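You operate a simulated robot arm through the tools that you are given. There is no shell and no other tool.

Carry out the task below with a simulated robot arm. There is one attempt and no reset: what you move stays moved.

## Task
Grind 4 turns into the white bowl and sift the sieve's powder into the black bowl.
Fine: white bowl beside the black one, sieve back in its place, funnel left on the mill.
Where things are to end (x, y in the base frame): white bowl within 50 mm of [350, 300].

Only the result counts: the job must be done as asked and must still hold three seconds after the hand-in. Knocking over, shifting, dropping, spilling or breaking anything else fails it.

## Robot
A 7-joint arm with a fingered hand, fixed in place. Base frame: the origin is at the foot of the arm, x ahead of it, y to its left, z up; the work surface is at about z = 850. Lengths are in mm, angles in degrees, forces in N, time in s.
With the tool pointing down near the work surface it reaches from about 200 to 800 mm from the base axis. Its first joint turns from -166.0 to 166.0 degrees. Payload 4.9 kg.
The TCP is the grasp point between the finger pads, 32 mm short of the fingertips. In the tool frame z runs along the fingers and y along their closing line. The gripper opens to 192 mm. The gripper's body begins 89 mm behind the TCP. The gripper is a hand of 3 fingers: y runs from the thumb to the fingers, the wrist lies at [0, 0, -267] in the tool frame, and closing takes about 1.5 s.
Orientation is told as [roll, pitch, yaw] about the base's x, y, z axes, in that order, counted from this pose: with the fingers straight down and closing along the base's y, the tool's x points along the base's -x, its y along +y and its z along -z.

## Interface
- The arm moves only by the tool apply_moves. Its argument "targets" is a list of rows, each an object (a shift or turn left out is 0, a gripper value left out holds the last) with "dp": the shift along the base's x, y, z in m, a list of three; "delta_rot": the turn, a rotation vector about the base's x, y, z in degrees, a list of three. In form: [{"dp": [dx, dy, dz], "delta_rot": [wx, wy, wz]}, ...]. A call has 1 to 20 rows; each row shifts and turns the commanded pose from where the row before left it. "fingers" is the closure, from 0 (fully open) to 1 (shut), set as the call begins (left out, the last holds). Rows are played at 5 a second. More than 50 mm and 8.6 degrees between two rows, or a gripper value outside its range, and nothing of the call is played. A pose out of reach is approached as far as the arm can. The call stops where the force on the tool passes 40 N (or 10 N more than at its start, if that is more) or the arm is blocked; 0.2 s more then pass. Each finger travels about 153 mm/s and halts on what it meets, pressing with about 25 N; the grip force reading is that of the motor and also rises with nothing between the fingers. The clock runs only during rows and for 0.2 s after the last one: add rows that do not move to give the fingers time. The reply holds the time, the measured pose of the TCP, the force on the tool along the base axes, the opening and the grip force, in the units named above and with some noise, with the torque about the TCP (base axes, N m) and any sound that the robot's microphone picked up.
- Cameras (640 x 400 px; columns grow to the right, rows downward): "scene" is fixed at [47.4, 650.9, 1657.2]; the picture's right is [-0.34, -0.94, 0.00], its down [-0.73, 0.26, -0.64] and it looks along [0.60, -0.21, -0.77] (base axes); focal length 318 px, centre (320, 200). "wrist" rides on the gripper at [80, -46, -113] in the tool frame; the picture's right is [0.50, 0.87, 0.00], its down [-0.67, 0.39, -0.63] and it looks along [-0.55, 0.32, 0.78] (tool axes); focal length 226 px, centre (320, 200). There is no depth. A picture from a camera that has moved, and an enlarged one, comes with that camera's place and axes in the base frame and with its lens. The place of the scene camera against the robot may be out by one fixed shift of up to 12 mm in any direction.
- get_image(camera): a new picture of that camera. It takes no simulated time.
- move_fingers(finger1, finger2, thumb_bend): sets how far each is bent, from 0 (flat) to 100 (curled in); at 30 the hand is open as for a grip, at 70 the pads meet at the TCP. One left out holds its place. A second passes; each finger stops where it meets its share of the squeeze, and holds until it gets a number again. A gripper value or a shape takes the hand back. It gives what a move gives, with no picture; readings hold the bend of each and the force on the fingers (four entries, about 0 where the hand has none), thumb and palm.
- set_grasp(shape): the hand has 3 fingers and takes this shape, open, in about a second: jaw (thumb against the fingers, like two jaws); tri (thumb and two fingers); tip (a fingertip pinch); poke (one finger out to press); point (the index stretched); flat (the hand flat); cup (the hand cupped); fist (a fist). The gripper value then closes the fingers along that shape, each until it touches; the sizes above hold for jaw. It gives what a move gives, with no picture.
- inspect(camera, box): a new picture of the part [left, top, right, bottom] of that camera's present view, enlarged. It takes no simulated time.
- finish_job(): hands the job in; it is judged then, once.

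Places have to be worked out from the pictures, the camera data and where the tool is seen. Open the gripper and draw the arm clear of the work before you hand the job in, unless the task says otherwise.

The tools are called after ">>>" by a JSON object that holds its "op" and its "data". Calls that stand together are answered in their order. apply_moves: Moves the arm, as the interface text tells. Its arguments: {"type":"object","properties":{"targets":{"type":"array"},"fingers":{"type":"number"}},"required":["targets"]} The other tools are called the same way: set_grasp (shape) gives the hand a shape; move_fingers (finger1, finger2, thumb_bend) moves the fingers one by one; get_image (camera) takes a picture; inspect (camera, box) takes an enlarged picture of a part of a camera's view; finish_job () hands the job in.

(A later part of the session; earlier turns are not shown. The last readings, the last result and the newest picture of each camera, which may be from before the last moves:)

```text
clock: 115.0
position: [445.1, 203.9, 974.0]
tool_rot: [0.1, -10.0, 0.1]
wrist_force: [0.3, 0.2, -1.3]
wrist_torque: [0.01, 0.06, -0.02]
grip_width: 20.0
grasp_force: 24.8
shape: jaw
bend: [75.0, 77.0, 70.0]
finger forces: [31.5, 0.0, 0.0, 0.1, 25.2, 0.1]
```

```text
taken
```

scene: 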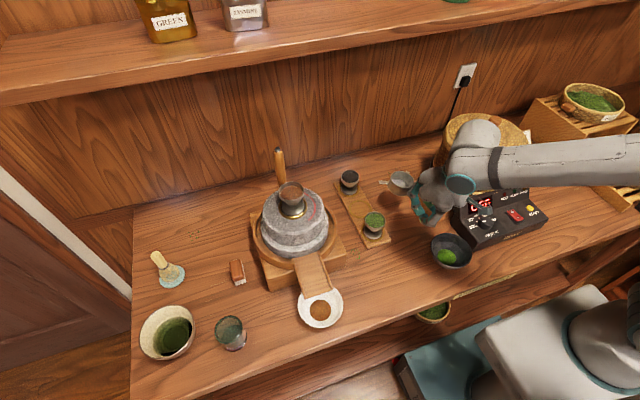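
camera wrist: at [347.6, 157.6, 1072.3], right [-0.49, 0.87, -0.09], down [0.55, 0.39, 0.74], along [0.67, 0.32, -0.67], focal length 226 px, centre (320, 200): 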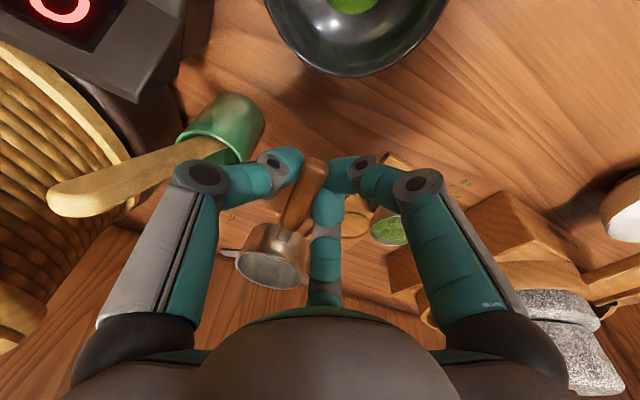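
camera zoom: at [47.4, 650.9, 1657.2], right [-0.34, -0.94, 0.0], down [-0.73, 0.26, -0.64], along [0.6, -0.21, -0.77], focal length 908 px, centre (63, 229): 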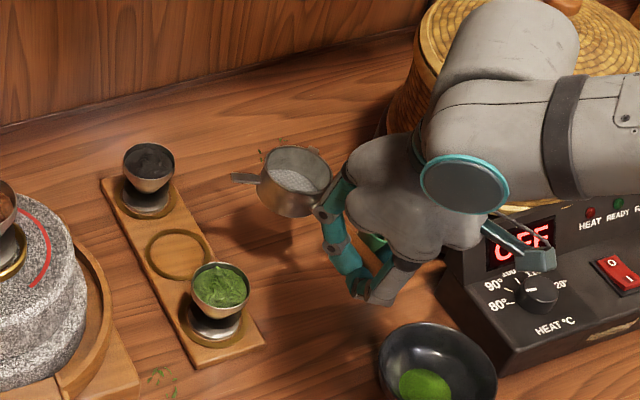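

Sifting worked: the sieve is empty and the green powder is in the black bowl. The sieve has yawed about 5° in the grip, so I'll correct the yaw, take out some pitch, and lower to hover height above its place.

>>> {"op": "apply_moves", "data": {"targets": [{"dp": [0, 0, 0], "delta_rot": [0, 0, -2.75]}, {"dp": [0, 0, 0], "delta_rot": [0, 0, -2.75]}, {"dp": [0, 0, -0.01], "delta_rot": [0, 2.5, 0]}, {"dp": [0, 0, -0.015], "delta_rot": [0, 2.5, 0]}, {"dp": [0.001, 0, -0.015]}, {"dp": [0, 0, -0.01]}, {"dp": [0, 0, 0]}]}}

>>> {"op": "get_image", "data": {"camera": "wrist"}}

>>> {"op": "inspect", "data": {"camera": "scene", "box": [370, 175, 440, 245]}}

```text
clock: 116.6
position: [446.1, 204.8, 922.9]
tool_rot: [-0.4, -4.9, -5.4]
wrist_force: [-0.1, -0.1, -0.7]
wrist_torque: [-0.01, 0.05, 0.0]
grip_width: 20.0
grasp_force: 24.4
shape: jaw
bend: [75.0, 77.0, 70.0]
finger forces: [31.5, 0.0, 0.0, 0.1, 25.2, 0.1]
```

```text
taken
camera wrist: at [354.1, 167.3, 1029.6], right [-0.41, 0.91, -0.05], down [0.65, 0.33, 0.68], along [0.64, 0.25, -0.73], focal length 226 px, centre (320, 200)
```

wrist: 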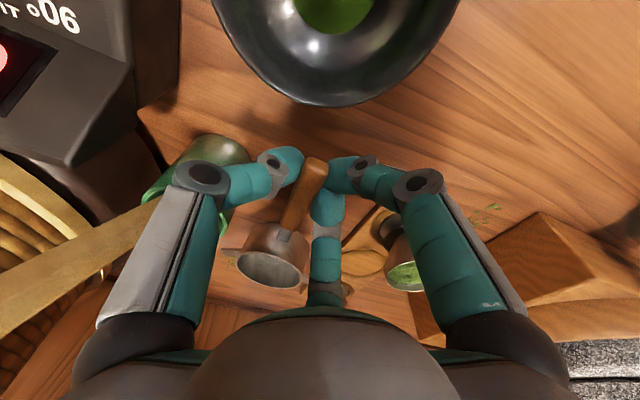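

```text
5.71 times, centred on (405, 210) of scene
camera zoom: at [47.4, 650.9, 1657.2], right [-0.34, -0.94, 0.0], down [-0.73, 0.26, -0.64], along [0.6, -0.21, -0.77], focal length 1816 px, centre (-166, 143)
```

zoom: 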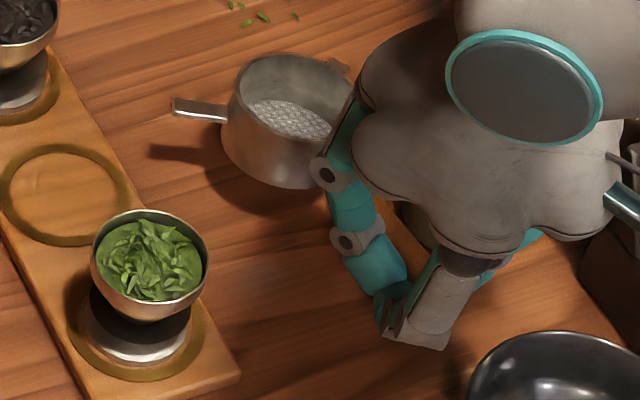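

Seen from the scene camera, the sieve lines up within a couple of mm of its original picture, just about 36 mm higher. I'll lower it slowly until it touches down.

>>> {"op": "apply_moves", "data": {"targets": [{"dp": [0, 0, -0.008]}, {"dp": [0, 0, -0.01]}, {"dp": [0, 0, -0.008]}, {"dp": [0, 0, -0.005]}, {"dp": [0, 0, -0.003]}, {"dp": [0, 0, 0]}]}}

>>> {"op": "get_image", "data": {"camera": "wrist"}}

>>> {"op": "inspect", "data": {"camera": "scene", "box": [370, 175, 440, 245]}}

```text
clock: 118.0
position: [446.9, 203.8, 890.8]
tool_rot: [-0.5, -5.0, -5.4]
wrist_force: [-1.0, -0.7, 0.0]
wrist_torque: [0.0, 0.07, -0.03]
grip_width: 20.0
grasp_force: 25.0
shape: jaw
bend: [75.0, 77.0, 70.0]
finger forces: [31.4, 0.1, 0.0, 0.1, 25.3, 0.0]
```

```text
taken
camera wrist: at [354.4, 167.4, 996.7], right [-0.41, 0.91, -0.05], down [0.65, 0.33, 0.68], along [0.64, 0.25, -0.73], focal length 226 px, centre (320, 200)
```

wrist: 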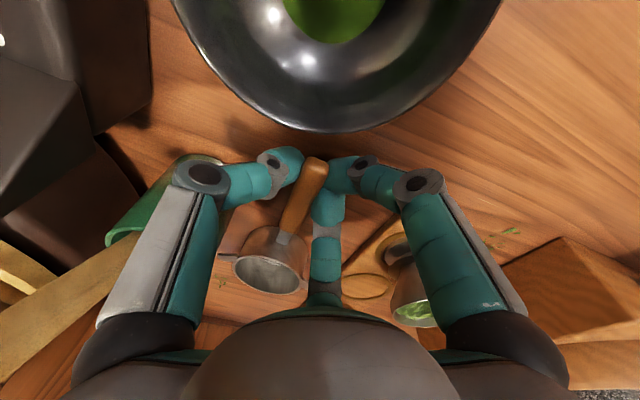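

```text
5.71 times, centred on (405, 210) of scene
camera zoom: at [47.4, 650.9, 1657.2], right [-0.34, -0.94, 0.0], down [-0.73, 0.26, -0.64], along [0.6, -0.21, -0.77], focal length 1816 px, centre (-166, 143)
```

zoom: 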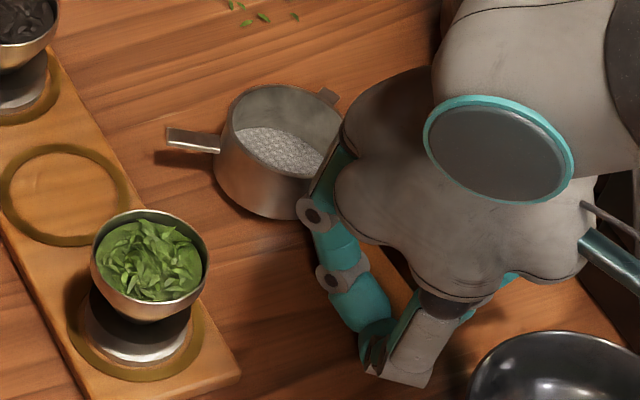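

It's still about 4 mm above the table (torque unchanged). I'll lower in 1–2 mm steps.

>>> {"op": "apply_moves", "data": {"targets": [{"dp": [0, 0, -0.002]}, {"dp": [0, 0, -0.0015]}, {"dp": [0, 0, 0]}, {"dp": [0, 0, 0]}]}}

>>> {"op": "apply_moves", "data": {"targets": [{"dp": [0, 0, -0.001]}, {"dp": [0, 0, 0]}]}}

>>> {"op": "inspect", "data": {"camera": "scene", "box": [370, 175, 440, 245]}}

```text
clock: 119.0
position: [446.8, 205.5, 886.5]
tool_rot: [-0.5, -5.0, -5.4]
wrist_force: [0.3, 0.0, 0.2]
wrist_torque: [-0.05, -0.02, -0.05]
grip_width: 20.0
grasp_force: 24.7
shape: jaw
bend: [75.0, 77.0, 70.0]
finger forces: [31.5, 0.0, 0.1, 0.0, 25.4, 0.1]
```

```text
clock: 119.6
position: [447.0, 205.2, 885.0]
tool_rot: [-0.5, -5.1, -5.3]
wrist_force: [-1.0, 0.5, 0.0]
wrist_torque: [-0.03, -0.01, 0.02]
grip_width: 19.9
grasp_force: 25.1
shape: jaw
bend: [75.0, 77.0, 70.0]
finger forces: [31.5, 0.0, 0.0, 0.0, 25.4, 0.0]
```

```text
5.71 times, centred on (405, 210) of scene
camera zoom: at [47.4, 650.9, 1657.2], right [-0.34, -0.94, 0.0], down [-0.73, 0.26, -0.64], along [0.6, -0.21, -0.77], focal length 1816 px, centre (-166, 143)
```

zoom: 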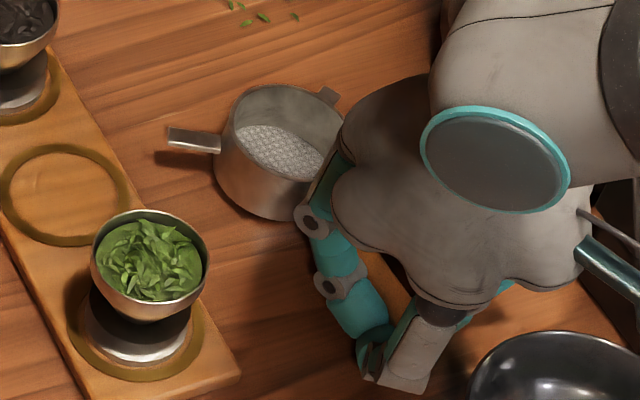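

The torque has dropped to zero, so the sieve is resting on the table. I'll release by opening to the same width I came in with.

>>> {"op": "apply_moves", "data": {"targets": [{"dp": [0, 0, 0]}, {"dp": [0, 0, 0]}, {"dp": [0, 0, 0]}, {"dp": [0, 0, 0]}, {"dp": [0, 0, 0]}], "fingers": 0.56}}

>>> {"op": "get_image", "data": {"camera": "wrist"}}

>>> {"op": "inspect", "data": {"camera": "scene", "box": [370, 175, 440, 245]}}

```text
clock: 120.8
position: [447.1, 204.7, 886.0]
tool_rot: [-0.6, -5.0, -5.5]
wrist_force: [0.9, -0.8, 4.1]
wrist_torque: [0.09, 0.07, -0.02]
grip_width: 83.1
grasp_force: 0.2
shape: jaw
bend: [41.0, 40.0, 70.0]
finger forces: [4.1, 0.0, 0.1, 0.1, 0.0, 0.0]
```

```text
taken
camera wrist: at [354.1, 167.8, 991.9], right [-0.41, 0.91, -0.05], down [0.65, 0.33, 0.68], along [0.64, 0.25, -0.73], focal length 226 px, centre (320, 200)
```

wrist: 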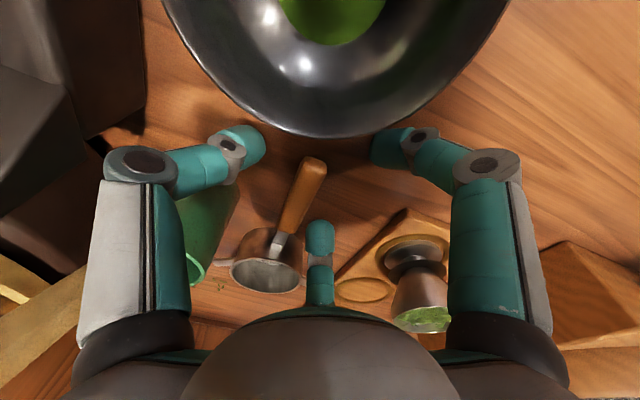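

```text
5.71 times, centred on (405, 210) of scene
camera zoom: at [47.4, 650.9, 1657.2], right [-0.34, -0.94, 0.0], down [-0.73, 0.26, -0.64], along [0.6, -0.21, -0.77], focal length 1816 px, centre (-166, 143)
```

zoom: 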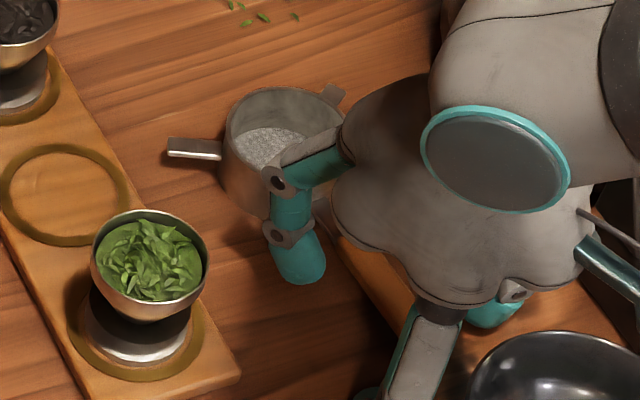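

The sieve is released and only finger 1's tip is lightly touching the table. I'll raise straight up and compare the sieve with its initial view.

>>> {"op": "apply_moves", "data": {"targets": [{"dp": [0, 0, 0.01]}, {"dp": [0, 0, 0.025]}, {"dp": [0, 0, 0.035]}, {"dp": [0, 0, 0.04]}, {"dp": [-0.02, 0, 0.04], "delta_rot": [0, 5, 5.4]}, {"dp": [-0.04, 0, 0.02]}, {"dp": [-0.04, 0.02, 0.02]}, {"dp": [-0.04, 0.02, 0]}, {"dp": [0, 0, 0]}]}}

>>> {"op": "inspect", "data": {"camera": "scene", "box": [370, 175, 440, 245]}}

>>> {"op": "get_image", "data": {"camera": "wrist"}}

>>> {"op": "inspect", "data": {"camera": "scene", "box": [330, 150, 560, 290]}}

```text
clock: 122.8
position: [306.5, 244.1, 1076.1]
tool_rot: [-0.7, 0.0, 0.0]
wrist_force: [0.0, 0.0, -1.3]
wrist_torque: [-0.02, 0.04, -0.01]
grip_width: 84.1
grasp_force: 0.0
shape: jaw
bend: [40.0, 40.0, 70.0]
finger forces: [0.0, 0.0, 0.1, 0.0, 0.0, 0.0]
```

```text
5.71 times, centred on (405, 210) of scene
camera zoom: at [47.4, 650.9, 1657.2], right [-0.34, -0.94, 0.0], down [-0.73, 0.26, -0.64], along [0.6, -0.21, -0.77], focal length 1816 px, centre (-166, 143)
```

zoom: 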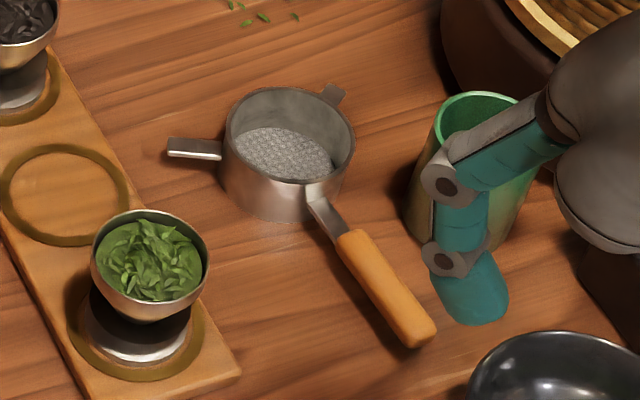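

```text
taken
camera wrist: at [227.1, 198.5, 1189.8], right [-0.5, 0.87, -0.01], down [0.67, 0.4, 0.63], along [0.55, 0.31, -0.78], focal length 226 px, centre (320, 200)
```

wrist: 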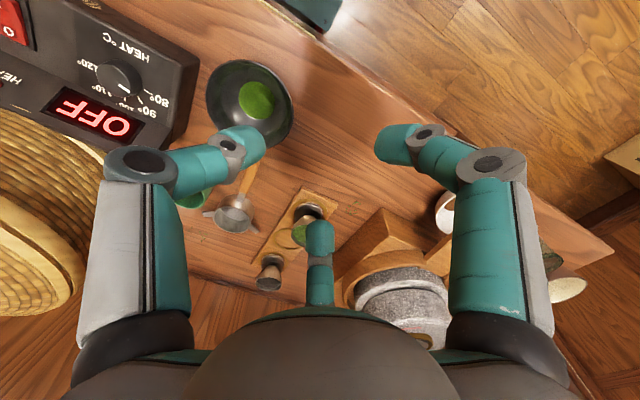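

```text
2.78 times, centred on (445, 220) of scene
camera zoom: at [47.4, 650.9, 1657.2], right [-0.34, -0.94, 0.0], down [-0.73, 0.26, -0.64], along [0.6, -0.21, -0.77], focal length 884 px, centre (-28, 144)
```

zoom: 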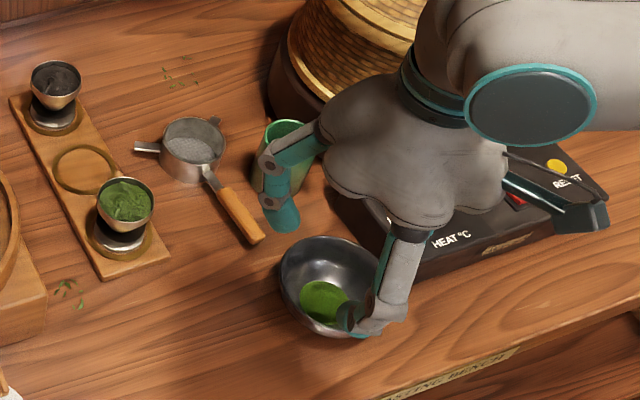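

The sieve is back within a few mm and about 2° of its original place, and the powder sits in the black bowl. Now the white bowl: I'll go above it, turning the hand 30° so one finger faces −x and the other two can flank the spout.

>>> {"op": "apply_moves", "data": {"targets": [{"dp": [-0.005, 0.0345, 0.003], "delta_rot": [0.7, 0, 0]}, {"dp": [0, 0.0345, 0.003], "delta_rot": [0, 0, 5]}, {"dp": [0, 0.0345, 0.003], "delta_rot": [0, 0, 5]}, {"dp": [0, 0.0345, 0.003], "delta_rot": [0, 0, 5]}, {"dp": [0, 0.0345, 0.003], "delta_rot": [0, 0, 5]}, {"dp": [0, 0.0345, 0.003], "delta_rot": [0, 0, 5]}, {"dp": [0, 0.0345, 0.003], "delta_rot": [0, 0, 5]}, {"dp": [0, 0.0345, 0.003]}, {"dp": [0, 0, 0]}], "fingers": 0.1}}

>>> {"op": "get_image", "data": {"camera": "wrist"}}

>>> {"op": "get_image", "data": {"camera": "scene"}}

>>> {"op": "inspect", "data": {"camera": "wrist", "box": [200, 60, 440, 220]}}

```text
clock: 124.8
position: [301.2, 522.5, 1098.4]
tool_rot: [0.0, 0.1, 30.0]
wrist_force: [0.3, -0.5, 0.0]
wrist_torque: [0.02, -0.02, -0.03]
grip_width: 172.6
grasp_force: 0.0
shape: jaw
bend: [26.0, 26.0, 34.0]
finger forces: [0.0, 0.0, 0.0, 0.1, 0.0, 0.0]
```

```text
taken
camera wrist: at [256.1, 441.6, 1211.3], right [-0.87, 0.5, 0.0], down [0.39, 0.67, 0.63], along [0.32, 0.55, -0.78], focal length 226 px, centre (320, 200)
```

wrist: 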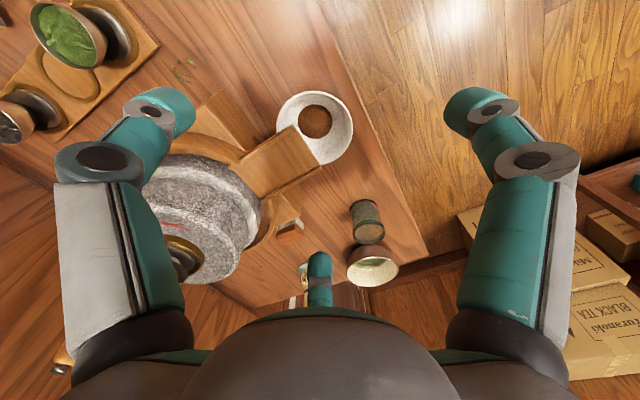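

```text
taken
```

scene: 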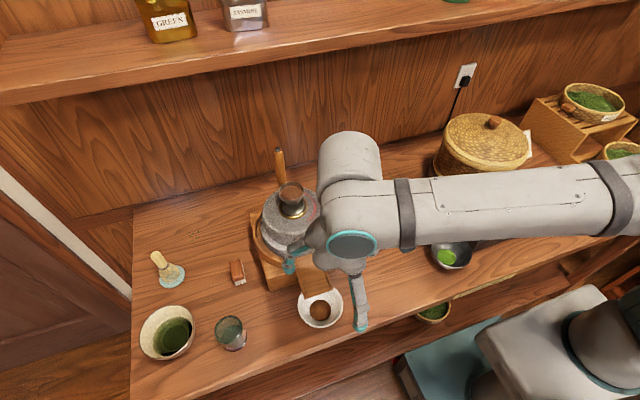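

```text
2.50 times, centred on (320, 140) of wrist
camera zoom: at [256.1, 441.6, 1211.3], right [-0.87, 0.5, 0.0], down [0.39, 0.67, 0.63], along [0.32, 0.55, -0.78], focal length 565 px, centre (320, 350)
```

zoom: 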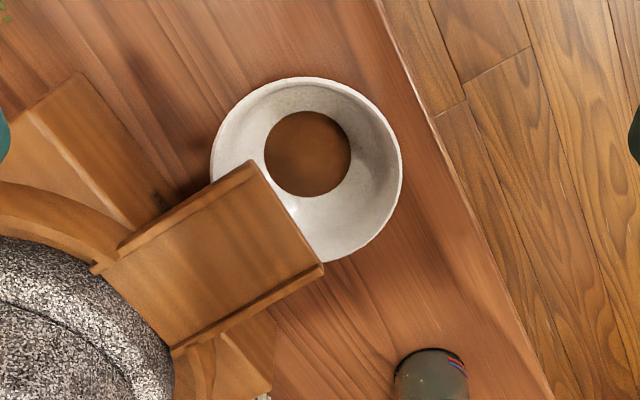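

The white bowl's rim centre is at about (326, 548), radius about 55 mm, with the spout tip at x≈343 spanning y≈520–588. I'll align slightly to the −x side and descend to z≈940 with the hand open, then check.

>>> {"op": "apply_moves", "data": {"targets": [{"dp": [0.0094, 0.0127, 0]}, {"dp": [0.0094, 0.0127, 0]}, {"dp": [0, 0, -0.04]}, {"dp": [0, 0, -0.04]}, {"dp": [0, 0, -0.04]}, {"dp": [0, 0, -0.03]}, {"dp": [0, 0, 0]}]}}

>>> {"op": "get_image", "data": {"camera": "wrist"}}

>>> {"op": "inspect", "data": {"camera": "scene", "box": [230, 180, 410, 360]}}

```text
clock: 126.4
position: [320.2, 545.8, 949.7]
tool_rot: [0.1, 0.0, 30.0]
wrist_force: [0.3, -0.6, 0.4]
wrist_torque: [-0.03, -0.02, -0.01]
grip_width: 172.6
grasp_force: 0.0
shape: jaw
bend: [26.0, 26.0, 34.0]
finger forces: [0.0, 0.0, 0.1, 0.0, 0.0, 0.1]
```

```text
taken
camera wrist: at [275.9, 465.7, 1062.7], right [-0.87, 0.5, 0.0], down [0.39, 0.67, 0.63], along [0.32, 0.55, -0.78], focal length 226 px, centre (320, 200)
```

wrist: 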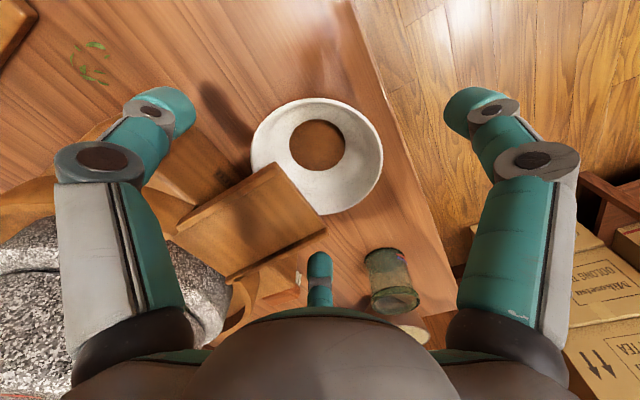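

```text
2.22 times, centred on (320, 270) of scene
camera zoom: at [47.4, 650.9, 1657.2], right [-0.34, -0.94, 0.0], down [-0.73, 0.26, -0.64], along [0.6, -0.21, -0.77], focal length 706 px, centre (320, 44)
```

zoom: 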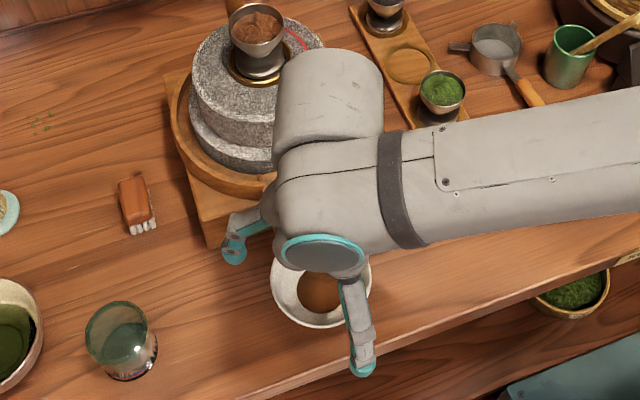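

A refined fix puts the bowl centre at about (328, 550) with its rim near z≈877, and the spout tip at x≈330, z≈960, which fits between the two flanking fingers. I'll descend carefully to z≈892, leaving about 20 mm between palm and spout.

>>> {"op": "apply_moves", "data": {"targets": [{"dp": [0.002, 0.001, -0.015]}, {"dp": [0, 0, -0.015]}, {"dp": [0, 0, -0.01]}, {"dp": [0, 0, -0.01]}, {"dp": [0, 0, -0.007]}, {"dp": [0, 0, 0]}]}}

>>> {"op": "get_image", "data": {"camera": "wrist"}}

>>> {"op": "inspect", "data": {"camera": "scene", "box": [230, 180, 410, 360]}}

```text
clock: 127.8
position: [321.4, 547.7, 890.5]
tool_rot: [0.0, 0.0, 30.0]
wrist_force: [-0.2, -0.4, -0.2]
wrist_torque: [-0.01, 0.03, 0.01]
grip_width: 172.7
grasp_force: 0.1
shape: jaw
bend: [26.0, 26.0, 34.0]
finger forces: [0.0, 0.0, 0.0, 0.0, 0.1, 0.0]
```

```text
taken
camera wrist: at [276.3, 467.2, 1005.3], right [-0.87, 0.5, 0.0], down [0.39, 0.67, 0.63], along [0.32, 0.55, -0.78], focal length 226 px, centre (320, 200)
```

wrist: 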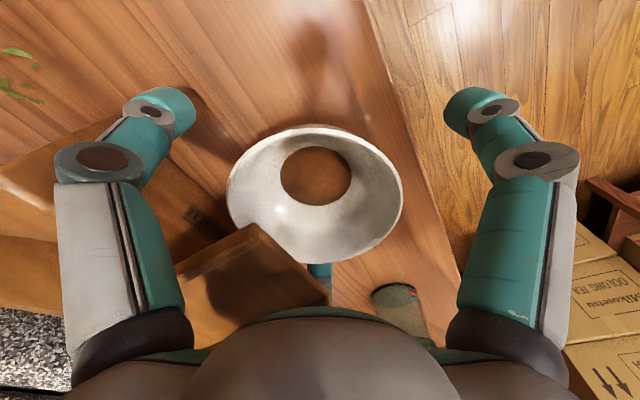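

```text
2.22 times, centred on (320, 270) of scene
camera zoom: at [47.4, 650.9, 1657.2], right [-0.34, -0.94, 0.0], down [-0.73, 0.26, -0.64], along [0.6, -0.21, -0.77], focal length 706 px, centre (320, 44)
```

zoom: 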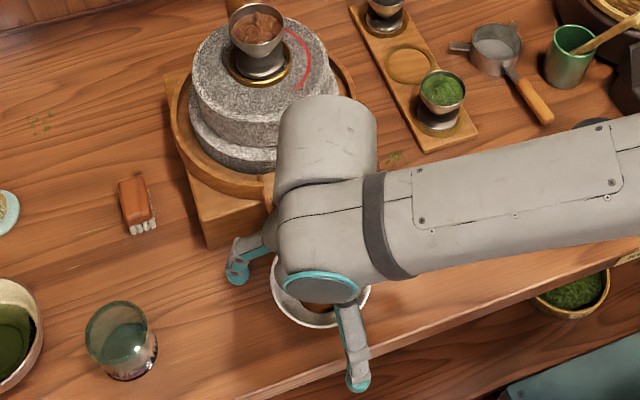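

The bowl is nicely centred with no contacts. I'll close the fingers around it in stages.

>>> {"op": "apply_moves", "data": {"targets": [{"dp": [0, 0, 0]}, {"dp": [0, 0, 0]}, {"dp": [0, 0, 0]}], "fingers": 0.36}}

>>> {"op": "get_image", "data": {"camera": "wrist"}}

```text
clock: 128.6
position: [320.9, 547.3, 892.4]
tool_rot: [0.1, 0.0, 30.0]
wrist_force: [0.0, 1.1, 0.2]
wrist_torque: [0.02, 0.01, 0.0]
grip_width: 123.6
grasp_force: 0.1
shape: jaw
bend: [31.0, 31.0, 70.0]
finger forces: [0.1, 0.0, 0.0, 0.0, 0.0, 0.0]
```

```text
taken
camera wrist: at [276.3, 467.2, 1005.4], right [-0.87, 0.5, 0.0], down [0.39, 0.67, 0.63], along [0.32, 0.55, -0.78], focal length 226 px, centre (320, 200)
```

wrist: 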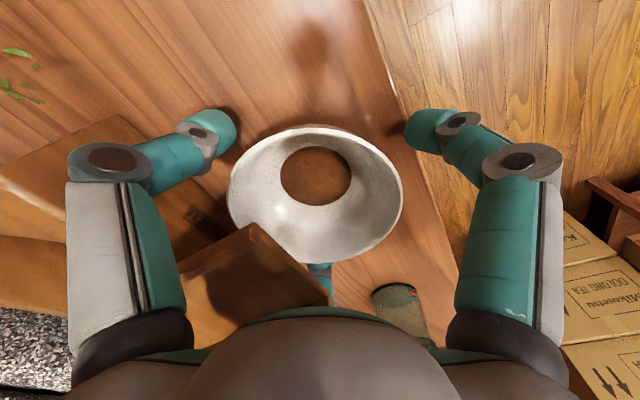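

Fingers are nearly there. I'll close further until they press on the bowl.

>>> {"op": "apply_moves", "data": {"targets": [{"dp": [0, 0, 0]}, {"dp": [0, 0, 0]}, {"dp": [0, 0, 0]}], "fingers": 0.46}}

>>> {"op": "get_image", "data": {"camera": "wrist"}}

```text
clock: 129.4
position: [321.3, 547.2, 892.5]
tool_rot: [0.0, 0.0, 30.1]
wrist_force: [0.0, 0.2, -0.1]
wrist_torque: [-0.02, -0.01, -0.01]
grip_width: 104.3
grasp_force: 0.1
shape: jaw
bend: [35.0, 35.0, 70.0]
finger forces: [0.0, 0.0, 0.0, 0.0, 0.0, 0.0]
```

```text
taken
camera wrist: at [276.3, 467.2, 1005.4], right [-0.87, 0.5, 0.0], down [0.39, 0.67, 0.63], along [0.32, 0.55, -0.78], focal length 226 px, centre (320, 200)
```

wrist: 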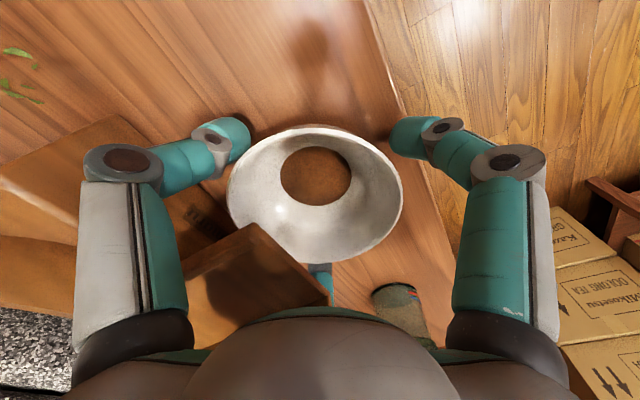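

Still no contact; the flared bowl is narrower below the rim. I'll continue closing.

>>> {"op": "apply_moves", "data": {"targets": [{"dp": [0, 0, 0]}, {"dp": [0, 0, 0]}, {"dp": [0, 0, 0]}, {"dp": [0, 0, 0]}], "fingers": 0.62}}

>>> {"op": "get_image", "data": {"camera": "wrist"}}

>>> {"op": "inspect", "data": {"camera": "scene", "box": [230, 180, 410, 360]}}

```text
clock: 130.4
position: [321.1, 547.3, 892.3]
tool_rot: [0.0, 0.1, 29.9]
wrist_force: [0.3, -0.2, -2.1]
wrist_torque: [0.02, 0.02, 0.01]
grip_width: 69.9
grasp_force: 24.7
shape: jaw
bend: [79.0, 41.0, 66.0]
finger forces: [20.7, 21.4, 0.0, 0.1, 20.1, 0.0]
```

```text
taken
camera wrist: at [276.3, 467.2, 1005.3], right [-0.87, 0.5, 0.0], down [0.39, 0.67, 0.63], along [0.32, 0.55, -0.78], focal length 226 px, centre (320, 200)
```

wrist: 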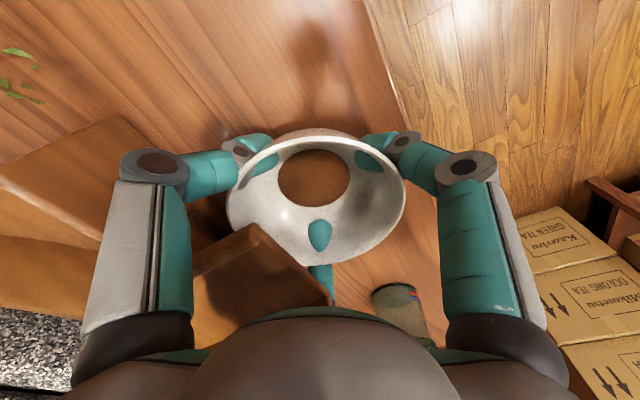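

```text
2.22 times, centred on (320, 270) of scene
camera zoom: at [47.4, 650.9, 1657.2], right [-0.34, -0.94, 0.0], down [-0.73, 0.26, -0.64], along [0.6, -0.21, -0.77], focal length 706 px, centre (320, 44)
```

zoom: 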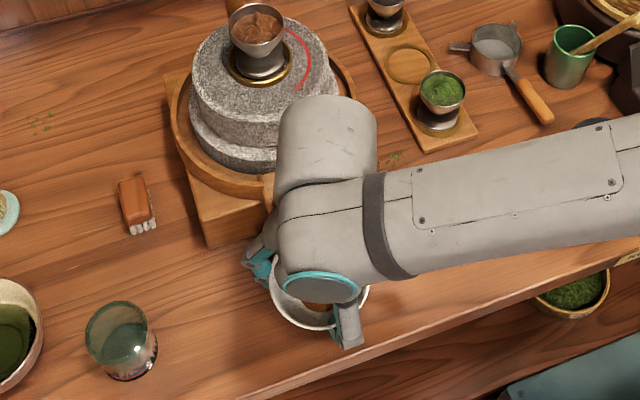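

All three fingers grip at about 20 N each. I'll lift 8 mm gently and check that the bowl comes level.

>>> {"op": "apply_moves", "data": {"targets": [{"dp": [0, 0, 0.002]}, {"dp": [0, 0, 0.003]}, {"dp": [0, 0, 0.003]}, {"dp": [0, 0, 0]}, {"dp": [0, 0, 0]}]}}

>>> {"op": "get_image", "data": {"camera": "wrist"}}

>>> {"op": "inspect", "data": {"camera": "scene", "box": [260, 220, 380, 350]}}

```text
clock: 131.6
position: [321.9, 546.3, 900.6]
tool_rot: [0.1, 0.0, 30.1]
wrist_force: [-0.5, -0.4, -2.2]
wrist_torque: [0.0, 0.02, 0.0]
grip_width: 69.6
grasp_force: 25.2
shape: jaw
bend: [79.0, 41.0, 66.0]
finger forces: [20.6, 21.5, 0.0, 0.0, 20.1, 0.0]
```

```text
taken
camera wrist: at [276.3, 467.2, 1013.5], right [-0.87, 0.5, 0.0], down [0.39, 0.67, 0.63], along [0.32, 0.55, -0.78], focal length 226 px, centre (320, 200)
```

wrist: 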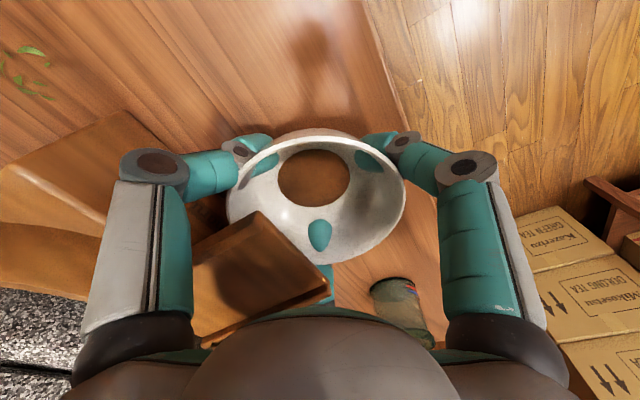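

```text
3.08 times, centred on (320, 285) of scene
camera zoom: at [47.4, 650.9, 1657.2], right [-0.34, -0.94, 0.0], down [-0.73, 0.26, -0.64], along [0.6, -0.21, -0.77], focal length 978 px, centre (320, -62)
```

zoom: 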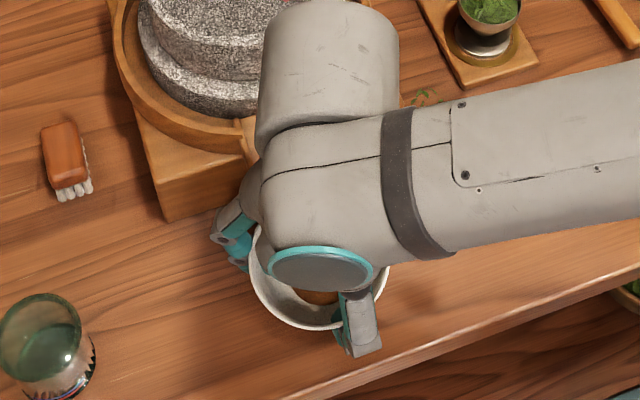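

The bowl lifts level and steady (about 2 N). I'll slide it slowly out from under the spout along −x.

>>> {"op": "apply_moves", "data": {"targets": [{"dp": [-0.004, 0, 0]}, {"dp": [-0.008, 0, 0]}, {"dp": [-0.01, 0, 0]}, {"dp": [-0.01, 0, 0]}, {"dp": [-0.01, 0, 0]}, {"dp": [-0.01, 0, 0]}, {"dp": [-0.009, 0, 0]}, {"dp": [-0.005, 0, 0]}, {"dp": [0, 0, 0]}]}}

>>> {"op": "get_image", "data": {"camera": "wrist"}}

>>> {"op": "get_image", "data": {"camera": "scene"}}

```text
clock: 133.6
position: [254.5, 547.9, 899.3]
tool_rot: [-0.1, 0.0, 30.0]
wrist_force: [-0.1, 0.3, -1.9]
wrist_torque: [0.01, 0.02, 0.03]
grip_width: 69.9
grasp_force: 25.1
shape: jaw
bend: [79.0, 41.0, 66.0]
finger forces: [20.7, 21.5, 0.0, 0.0, 20.0, 0.0]
```

```text
taken
camera wrist: at [209.8, 467.4, 1013.3], right [-0.87, 0.5, 0.0], down [0.39, 0.67, 0.63], along [0.32, 0.55, -0.78], focal length 226 px, centre (320, 200)
```

wrist: 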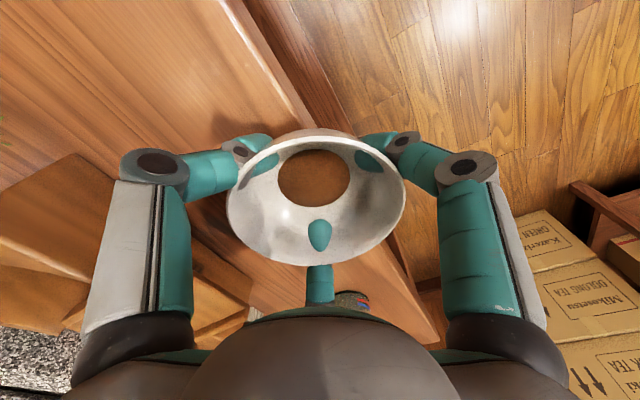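

```text
taken
```

scene: 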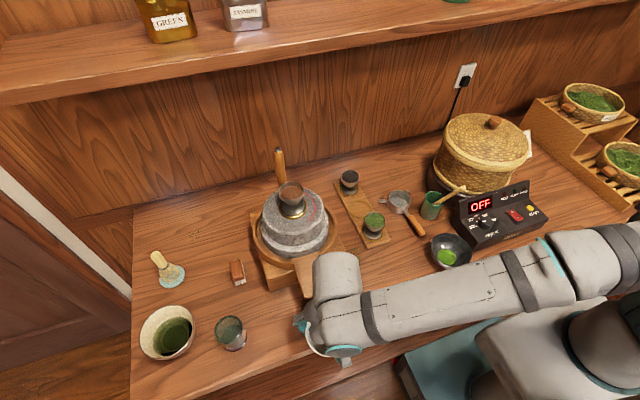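

The bowl is clear of the spout and its powder is undisturbed. I'll carry it smoothly along −y towards the target, low over the free table.

>>> {"op": "apply_moves", "data": {"targets": [{"dp": [0, -0.006, 0.002]}, {"dp": [0, -0.014, 0.002]}, {"dp": [0.003, -0.02, 0.001]}, {"dp": [0.006, -0.022, 0]}, {"dp": [0.008, -0.022, 0]}, {"dp": [0.008, -0.022, 0]}, {"dp": [0.008, -0.022, 0]}, {"dp": [0.008, -0.022, 0]}, {"dp": [0.008, -0.022, 0]}, {"dp": [0.008, -0.02, 0]}, {"dp": [0.009, -0.018, 0]}, {"dp": [0.01, -0.013, 0]}, {"dp": [0.01, -0.008, 0]}, {"dp": [0.006, -0.003, 0]}, {"dp": [0.002, 0, 0]}, {"dp": [0, 0, 0]}]}}

>>> {"op": "get_image", "data": {"camera": "wrist"}}

>>> {"op": "get_image", "data": {"camera": "scene"}}

>>> {"op": "inspect", "data": {"camera": "scene", "box": [400, 150, 500, 230]}}

```text
clock: 137.0
position: [348.6, 312.4, 905.4]
tool_rot: [0.0, 0.0, 29.9]
wrist_force: [-1.0, 0.4, -2.0]
wrist_torque: [0.02, 0.01, -0.03]
grip_width: 69.4
grasp_force: 24.9
shape: jaw
bend: [79.0, 41.0, 66.0]
finger forces: [20.6, 21.5, 0.0, 0.1, 20.0, 0.0]
```

```text
taken
camera wrist: at [304.6, 231.7, 1019.0], right [-0.87, 0.5, 0.0], down [0.39, 0.67, 0.63], along [0.32, 0.55, -0.78], focal length 226 px, centre (320, 200)
```

wrist: 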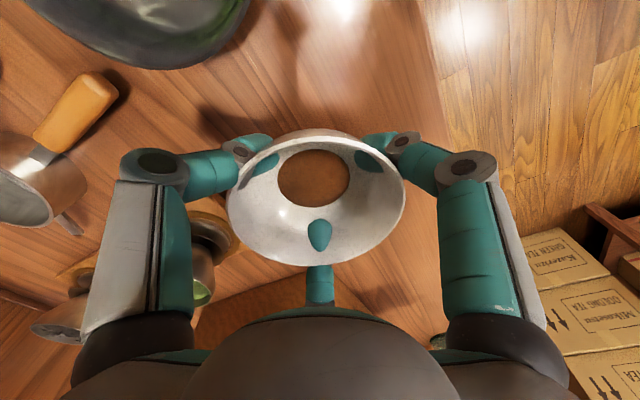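

```text
taken
```

scene: 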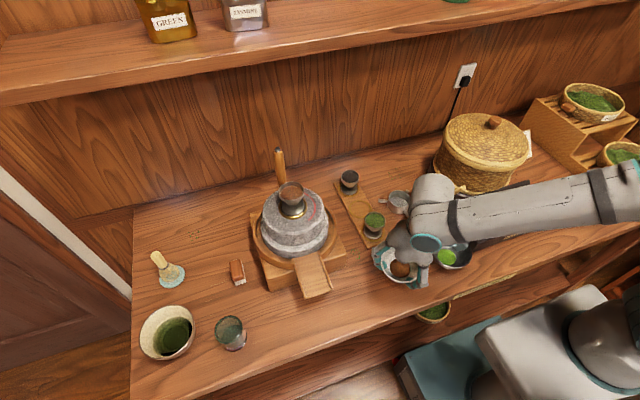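

```text
5.00 times, centred on (450, 190) of scene
camera zoom: at [47.4, 650.9, 1657.2], right [-0.34, -0.94, 0.0], down [-0.73, 0.26, -0.64], along [0.6, -0.21, -0.77], focal length 1589 px, centre (-330, 250)
```

zoom: 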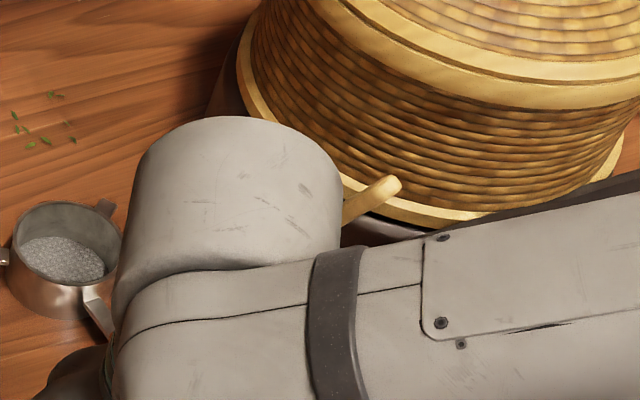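

The bowl is over (≈350, 312). I'll lower it the 13 mm to the table and release gently.

>>> {"op": "apply_moves", "data": {"targets": [{"dp": [0, 0, -0.004]}, {"dp": [0, 0, -0.004]}, {"dp": [0, 0, -0.003]}, {"dp": [0, 0, -0.001]}, {"dp": [0, 0, 0]}]}}

>>> {"op": "apply_moves", "data": {"targets": [{"dp": [0, 0, -0.001]}, {"dp": [0, 0, 0]}]}}

```text
clock: 138.2
position: [348.9, 313.8, 892.7]
tool_rot: [-0.1, 0.0, 30.0]
wrist_force: [-1.2, -0.3, -2.2]
wrist_torque: [0.01, 0.03, 0.0]
grip_width: 69.4
grasp_force: 25.6
shape: jaw
bend: [79.0, 41.0, 66.0]
finger forces: [20.5, 21.4, 0.0, 0.0, 20.1, 0.0]
```

```text
clock: 138.8
position: [348.5, 311.7, 892.7]
tool_rot: [0.0, 0.1, 29.9]
wrist_force: [0.4, 0.4, -2.0]
wrist_torque: [0.0, 0.03, 0.02]
grip_width: 69.5
grasp_force: 25.0
shape: jaw
bend: [79.0, 41.0, 66.0]
finger forces: [20.4, 21.4, 0.0, 0.0, 20.1, 0.0]
```

The Fz reading still shows the bowl's weight. I'll go down in 1 mm steps until it's taken by the table.

>>> {"op": "apply_moves", "data": {"targets": [{"dp": [0, 0, -0.001]}, {"dp": [0, 0, 0]}]}}

>>> {"op": "apply_moves", "data": {"targets": [{"dp": [0, 0, -0.001]}, {"dp": [0, 0, 0]}]}}

>>> {"op": "apply_moves", "data": {"targets": [{"dp": [0, 0, -0.001]}, {"dp": [0, 0, 0]}]}}

```text
clock: 139.4
position: [350.4, 311.2, 892.7]
tool_rot: [0.1, 0.0, 30.0]
wrist_force: [0.2, 0.0, -2.0]
wrist_torque: [-0.02, 0.01, 0.04]
grip_width: 69.4
grasp_force: 25.1
shape: jaw
bend: [79.0, 41.0, 66.0]
finger forces: [20.4, 21.6, 0.0, 0.0, 19.9, 0.0]
```

```text
clock: 140.0
position: [349.1, 312.3, 890.5]
tool_rot: [0.0, 0.0, 30.0]
wrist_force: [0.4, -0.2, -2.4]
wrist_torque: [-0.01, 0.0, 0.02]
grip_width: 69.7
grasp_force: 25.4
shape: jaw
bend: [79.0, 41.0, 66.0]
finger forces: [20.6, 21.6, 0.0, 0.0, 19.9, 0.0]
```

```text
clock: 140.6
position: [349.9, 313.1, 890.8]
tool_rot: [0.0, 0.0, 30.0]
wrist_force: [-0.6, -1.2, 2.1]
wrist_torque: [0.05, 0.01, 0.06]
grip_width: 69.5
grasp_force: 25.2
shape: jaw
bend: [79.0, 41.0, 66.0]
finger forces: [20.0, 20.7, 0.0, 0.0, 20.4, 0.0]
```

Fz has turned positive, so the bowl is on the table. I'll open the fingers gradually and rise.

>>> {"op": "apply_moves", "data": {"targets": [{"dp": [0, 0, 0]}, {"dp": [0, 0, 0]}, {"dp": [0, 0, 0]}], "fingers": 0.5}}

>>> {"op": "apply_moves", "data": {"targets": [{"dp": [0, 0, 0]}, {"dp": [0, 0, 0]}, {"dp": [0, 0, 0]}], "fingers": 0.3}}

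>>> {"op": "get_image", "data": {"camera": "wrist"}}

```text
clock: 141.4
position: [349.0, 313.3, 889.9]
tool_rot: [-0.1, 0.0, 30.0]
wrist_force: [0.3, -0.7, -0.9]
wrist_torque: [0.01, -0.01, 0.01]
grip_width: 95.8
grasp_force: 0.2
shape: jaw
bend: [37.0, 37.0, 70.0]
finger forces: [0.1, 0.0, 0.0, 0.0, 0.2, 0.1]
```

```text
clock: 142.2
position: [349.7, 313.0, 890.3]
tool_rot: [0.0, 0.0, 29.9]
wrist_force: [-0.3, 0.2, 0.6]
wrist_torque: [0.01, 0.02, -0.02]
grip_width: 133.9
grasp_force: 0.1
shape: jaw
bend: [29.0, 29.0, 65.0]
finger forces: [0.0, 0.0, 0.1, 0.0, 0.1, 0.0]
```

```text
taken
camera wrist: at [304.7, 232.9, 1003.4], right [-0.87, 0.5, 0.0], down [0.39, 0.67, 0.63], along [0.32, 0.55, -0.78], focal length 226 px, centre (320, 200)
```

wrist: 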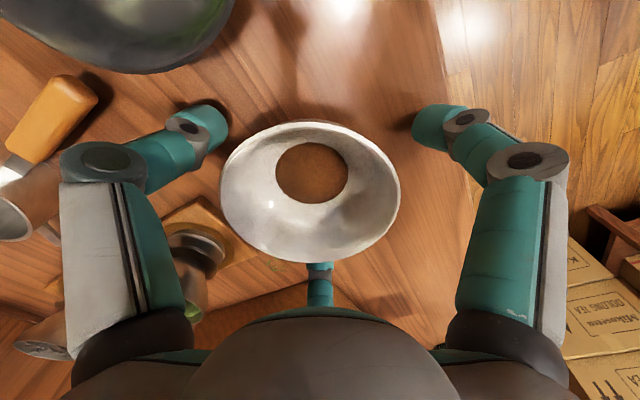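

The bowl stands flat with its powder inside. I'll rise straight up and back towards the start area, then check the whole scene, particularly the whisk spoon in the green cup.

>>> {"op": "apply_moves", "data": {"targets": [{"dp": [0, 0, 0.015]}, {"dp": [0, 0, 0.03]}, {"dp": [0, 0, 0.04]}, {"dp": [0, 0, 0.045]}, {"dp": [0, 0, 0.045]}, {"dp": [0, 0, 0.045]}, {"dp": [0, 0, 0.045]}, {"dp": [-0.03, 0.02, 0.03]}, {"dp": [-0.03, 0.02, 0.03]}, {"dp": [0, 0, 0]}]}}

>>> {"op": "get_image", "data": {"camera": "scene"}}

>>> {"op": "inspect", "data": {"camera": "scene", "box": [330, 150, 560, 290]}}

>>> {"op": "inspect", "data": {"camera": "scene", "box": [400, 160, 480, 230]}}

>>> {"op": "get_image", "data": {"camera": "wrist"}}

```text
clock: 144.4
position: [289.0, 353.5, 1214.0]
tool_rot: [-0.1, 0.0, 30.0]
wrist_force: [0.0, 0.0, -0.1]
wrist_torque: [0.02, 0.04, 0.03]
grip_width: 133.9
grasp_force: 0.1
shape: jaw
bend: [29.0, 29.0, 65.0]
finger forces: [0.1, 0.1, 0.0, 0.1, 0.1, 0.0]
```

```text
taken
```

scene: 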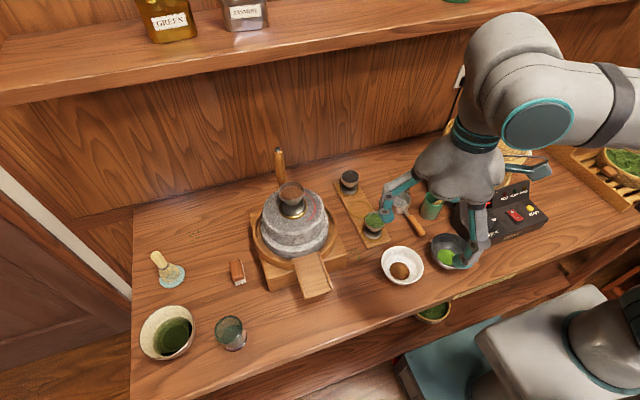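

```text
2.78 times, centred on (445, 220) of scene
camera zoom: at [47.4, 650.9, 1657.2], right [-0.34, -0.94, 0.0], down [-0.73, 0.26, -0.64], along [0.6, -0.21, -0.77], focal length 884 px, centre (-28, 144)
```

zoom: 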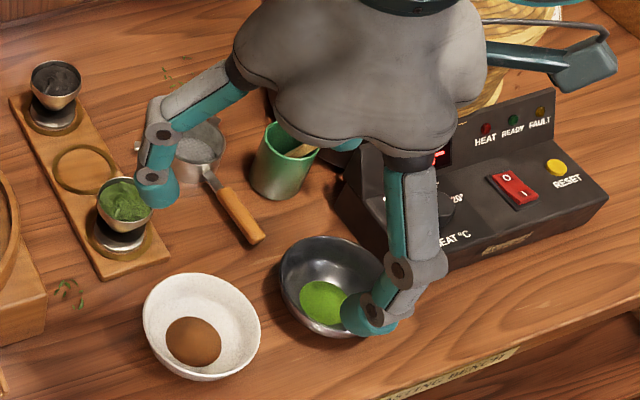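

```text
5.71 times, centred on (440, 195) of scene
camera zoom: at [47.4, 650.9, 1657.2], right [-0.34, -0.94, 0.0], down [-0.73, 0.26, -0.64], along [0.6, -0.21, -0.77], focal length 1816 px, centre (-366, 229)
```

zoom: 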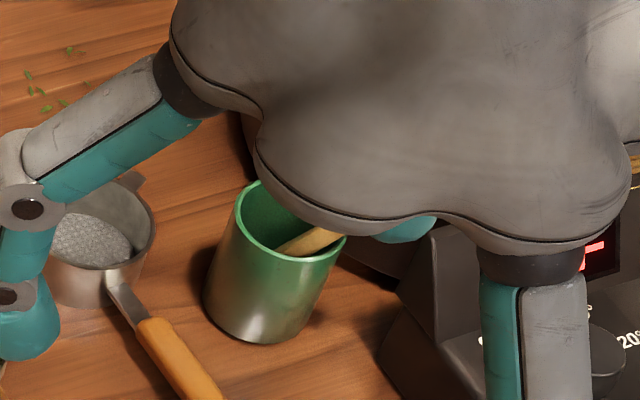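

```text
taken
camera wrist: at [243.9, 273.5, 1327.3], right [-0.87, 0.5, 0.0], down [0.39, 0.67, 0.63], along [0.32, 0.55, -0.78], focal length 226 px, centre (320, 200)
```

wrist: 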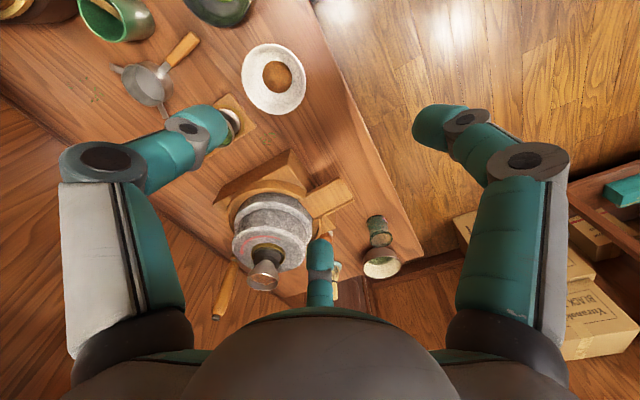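

Everything is set down as intended. I'll move the arm out of the scene camera's line to inspect the green cup and its spoon.

>>> {"op": "apply_moves", "data": {"targets": [{"dp": [0, 0.04, 0.02]}, {"dp": [0, 0.04, 0.02]}, {"dp": [0, 0.04, 0.02]}, {"dp": [0, 0.04, 0.02]}, {"dp": [0, 0.04, 0]}, {"dp": [0, 0, 0]}]}}

>>> {"op": "get_image", "data": {"camera": "scene"}}

>>> {"op": "inspect", "data": {"camera": "scene", "box": [330, 150, 560, 290]}}

>>> {"op": "inspect", "data": {"camera": "scene", "box": [400, 160, 480, 230]}}

```text
clock: 145.8
position: [289.2, 553.8, 1296.3]
tool_rot: [-0.1, 0.0, 30.0]
wrist_force: [-0.1, -0.3, 0.0]
wrist_torque: [-0.03, -0.01, 0.0]
grip_width: 134.2
grasp_force: 0.1
shape: jaw
bend: [29.0, 29.0, 65.0]
finger forces: [0.0, 0.0, 0.0, 0.0, 0.0, 0.0]
```

```text
taken
```

scene: 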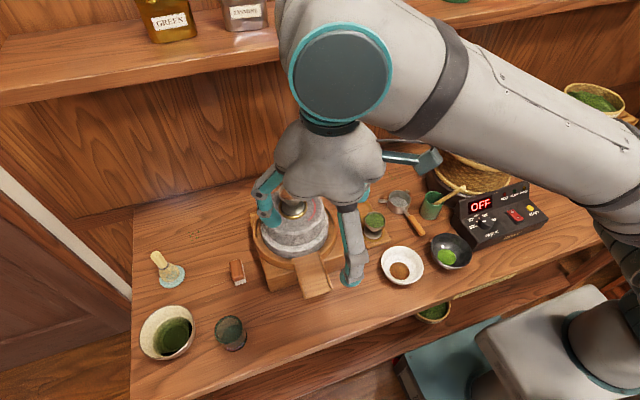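

```text
2.78 times, centred on (445, 220) of scene
camera zoom: at [47.4, 650.9, 1657.2], right [-0.34, -0.94, 0.0], down [-0.73, 0.26, -0.64], along [0.6, -0.21, -0.77], focal length 884 px, centre (-28, 144)
```

zoom: 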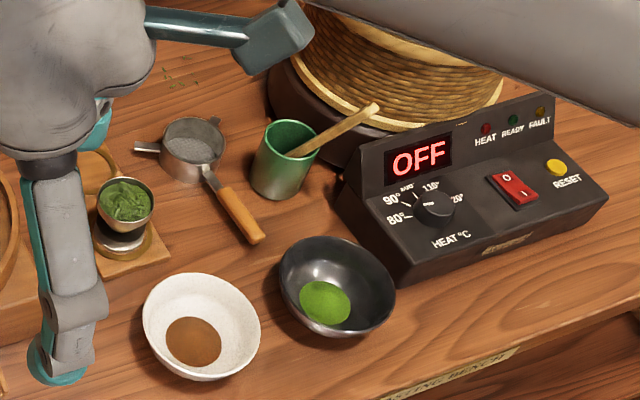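

```text
5.71 times, centred on (440, 195) of scene
camera zoom: at [47.4, 650.9, 1657.2], right [-0.34, -0.94, 0.0], down [-0.73, 0.26, -0.64], along [0.6, -0.21, -0.77], focal length 1816 px, centre (-366, 229)
```

zoom: 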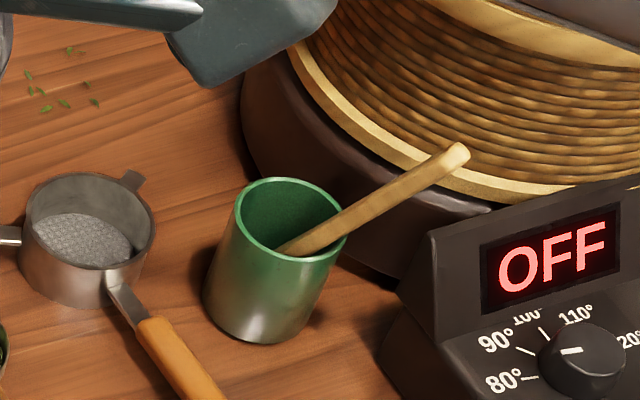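

The wooden spoon in the green cup, which first stood upright over the cup at (500, 123), now leans towards −x. The palm must have brushed it during the sieve lift. I'll try to stand it back up: first move above it with the hand turned so a finger gap faces the basket, and look.

>>> {"op": "apply_moves", "data": {"targets": [{"dp": [0.0134, -0.0368, 0], "delta_rot": [0, 0, -5]}, {"dp": [0.0134, -0.0368, 0], "delta_rot": [0, 0, -5]}, {"dp": [0.0134, -0.0368, 0], "delta_rot": [0, 0, -5]}, {"dp": [0.0134, -0.0368, 0], "delta_rot": [0, 0, -5]}, {"dp": [0.0134, -0.0368, 0], "delta_rot": [0, 0, -5]}, {"dp": [0.0134, -0.0368, 0], "delta_rot": [0, 0, -5]}, {"dp": [0.0134, -0.0368, 0], "delta_rot": [0, 0, -5]}, {"dp": [0.0134, -0.0368, 0], "delta_rot": [0, 0, -5]}, {"dp": [0.0134, -0.0368, 0], "delta_rot": [0, 0, -5]}, {"dp": [0.0134, -0.0368, 0], "delta_rot": [0, 0, -5]}, {"dp": [0.0134, -0.0368, 0], "delta_rot": [0, 0, -5]}, {"dp": [0.0134, -0.0368, 0], "delta_rot": [0, 0, -5]}, {"dp": [0, 0, -0.03]}, {"dp": [0, 0, -0.03]}, {"dp": [0, 0, -0.03]}, {"dp": [0, 0, 0]}], "fingers": 0.0}}

>>> {"op": "get_image", "data": {"camera": "wrist"}}

>>> {"op": "get_image", "data": {"camera": "scene"}}

```text
clock: 149.2
position: [451.5, 112.1, 1205.2]
tool_rot: [0.0, -0.1, -30.0]
wrist_force: [0.6, 0.8, -0.7]
wrist_torque: [0.02, 0.02, -0.01]
grip_width: 191.8
grasp_force: 0.0
shape: jaw
bend: [30.0, 30.0, 30.0]
finger forces: [0.0, 0.1, 0.1, 0.0, 0.1, 0.0]
```

```text
taken
camera wrist: at [360.1, 112.0, 1320.0], right [0.0, 1.0, 0.0], down [0.77, 0.0, 0.63], along [0.63, 0.0, -0.77], focal length 226 px, centre (320, 200)
```

wrist: 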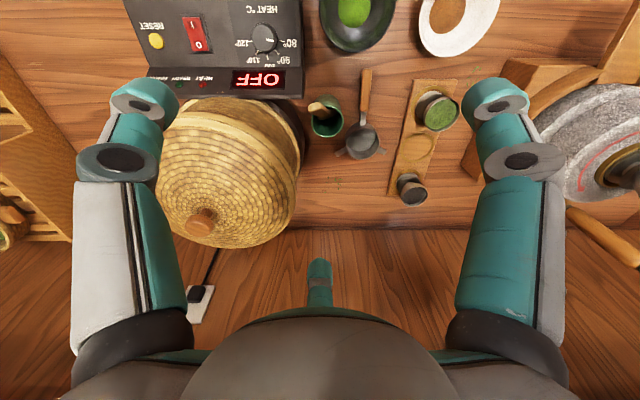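

```text
taken
```

scene: 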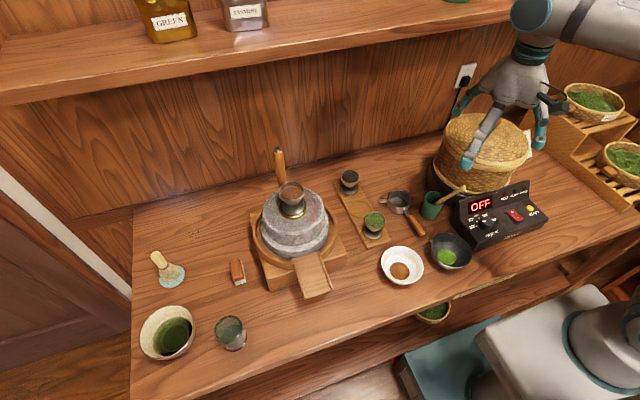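

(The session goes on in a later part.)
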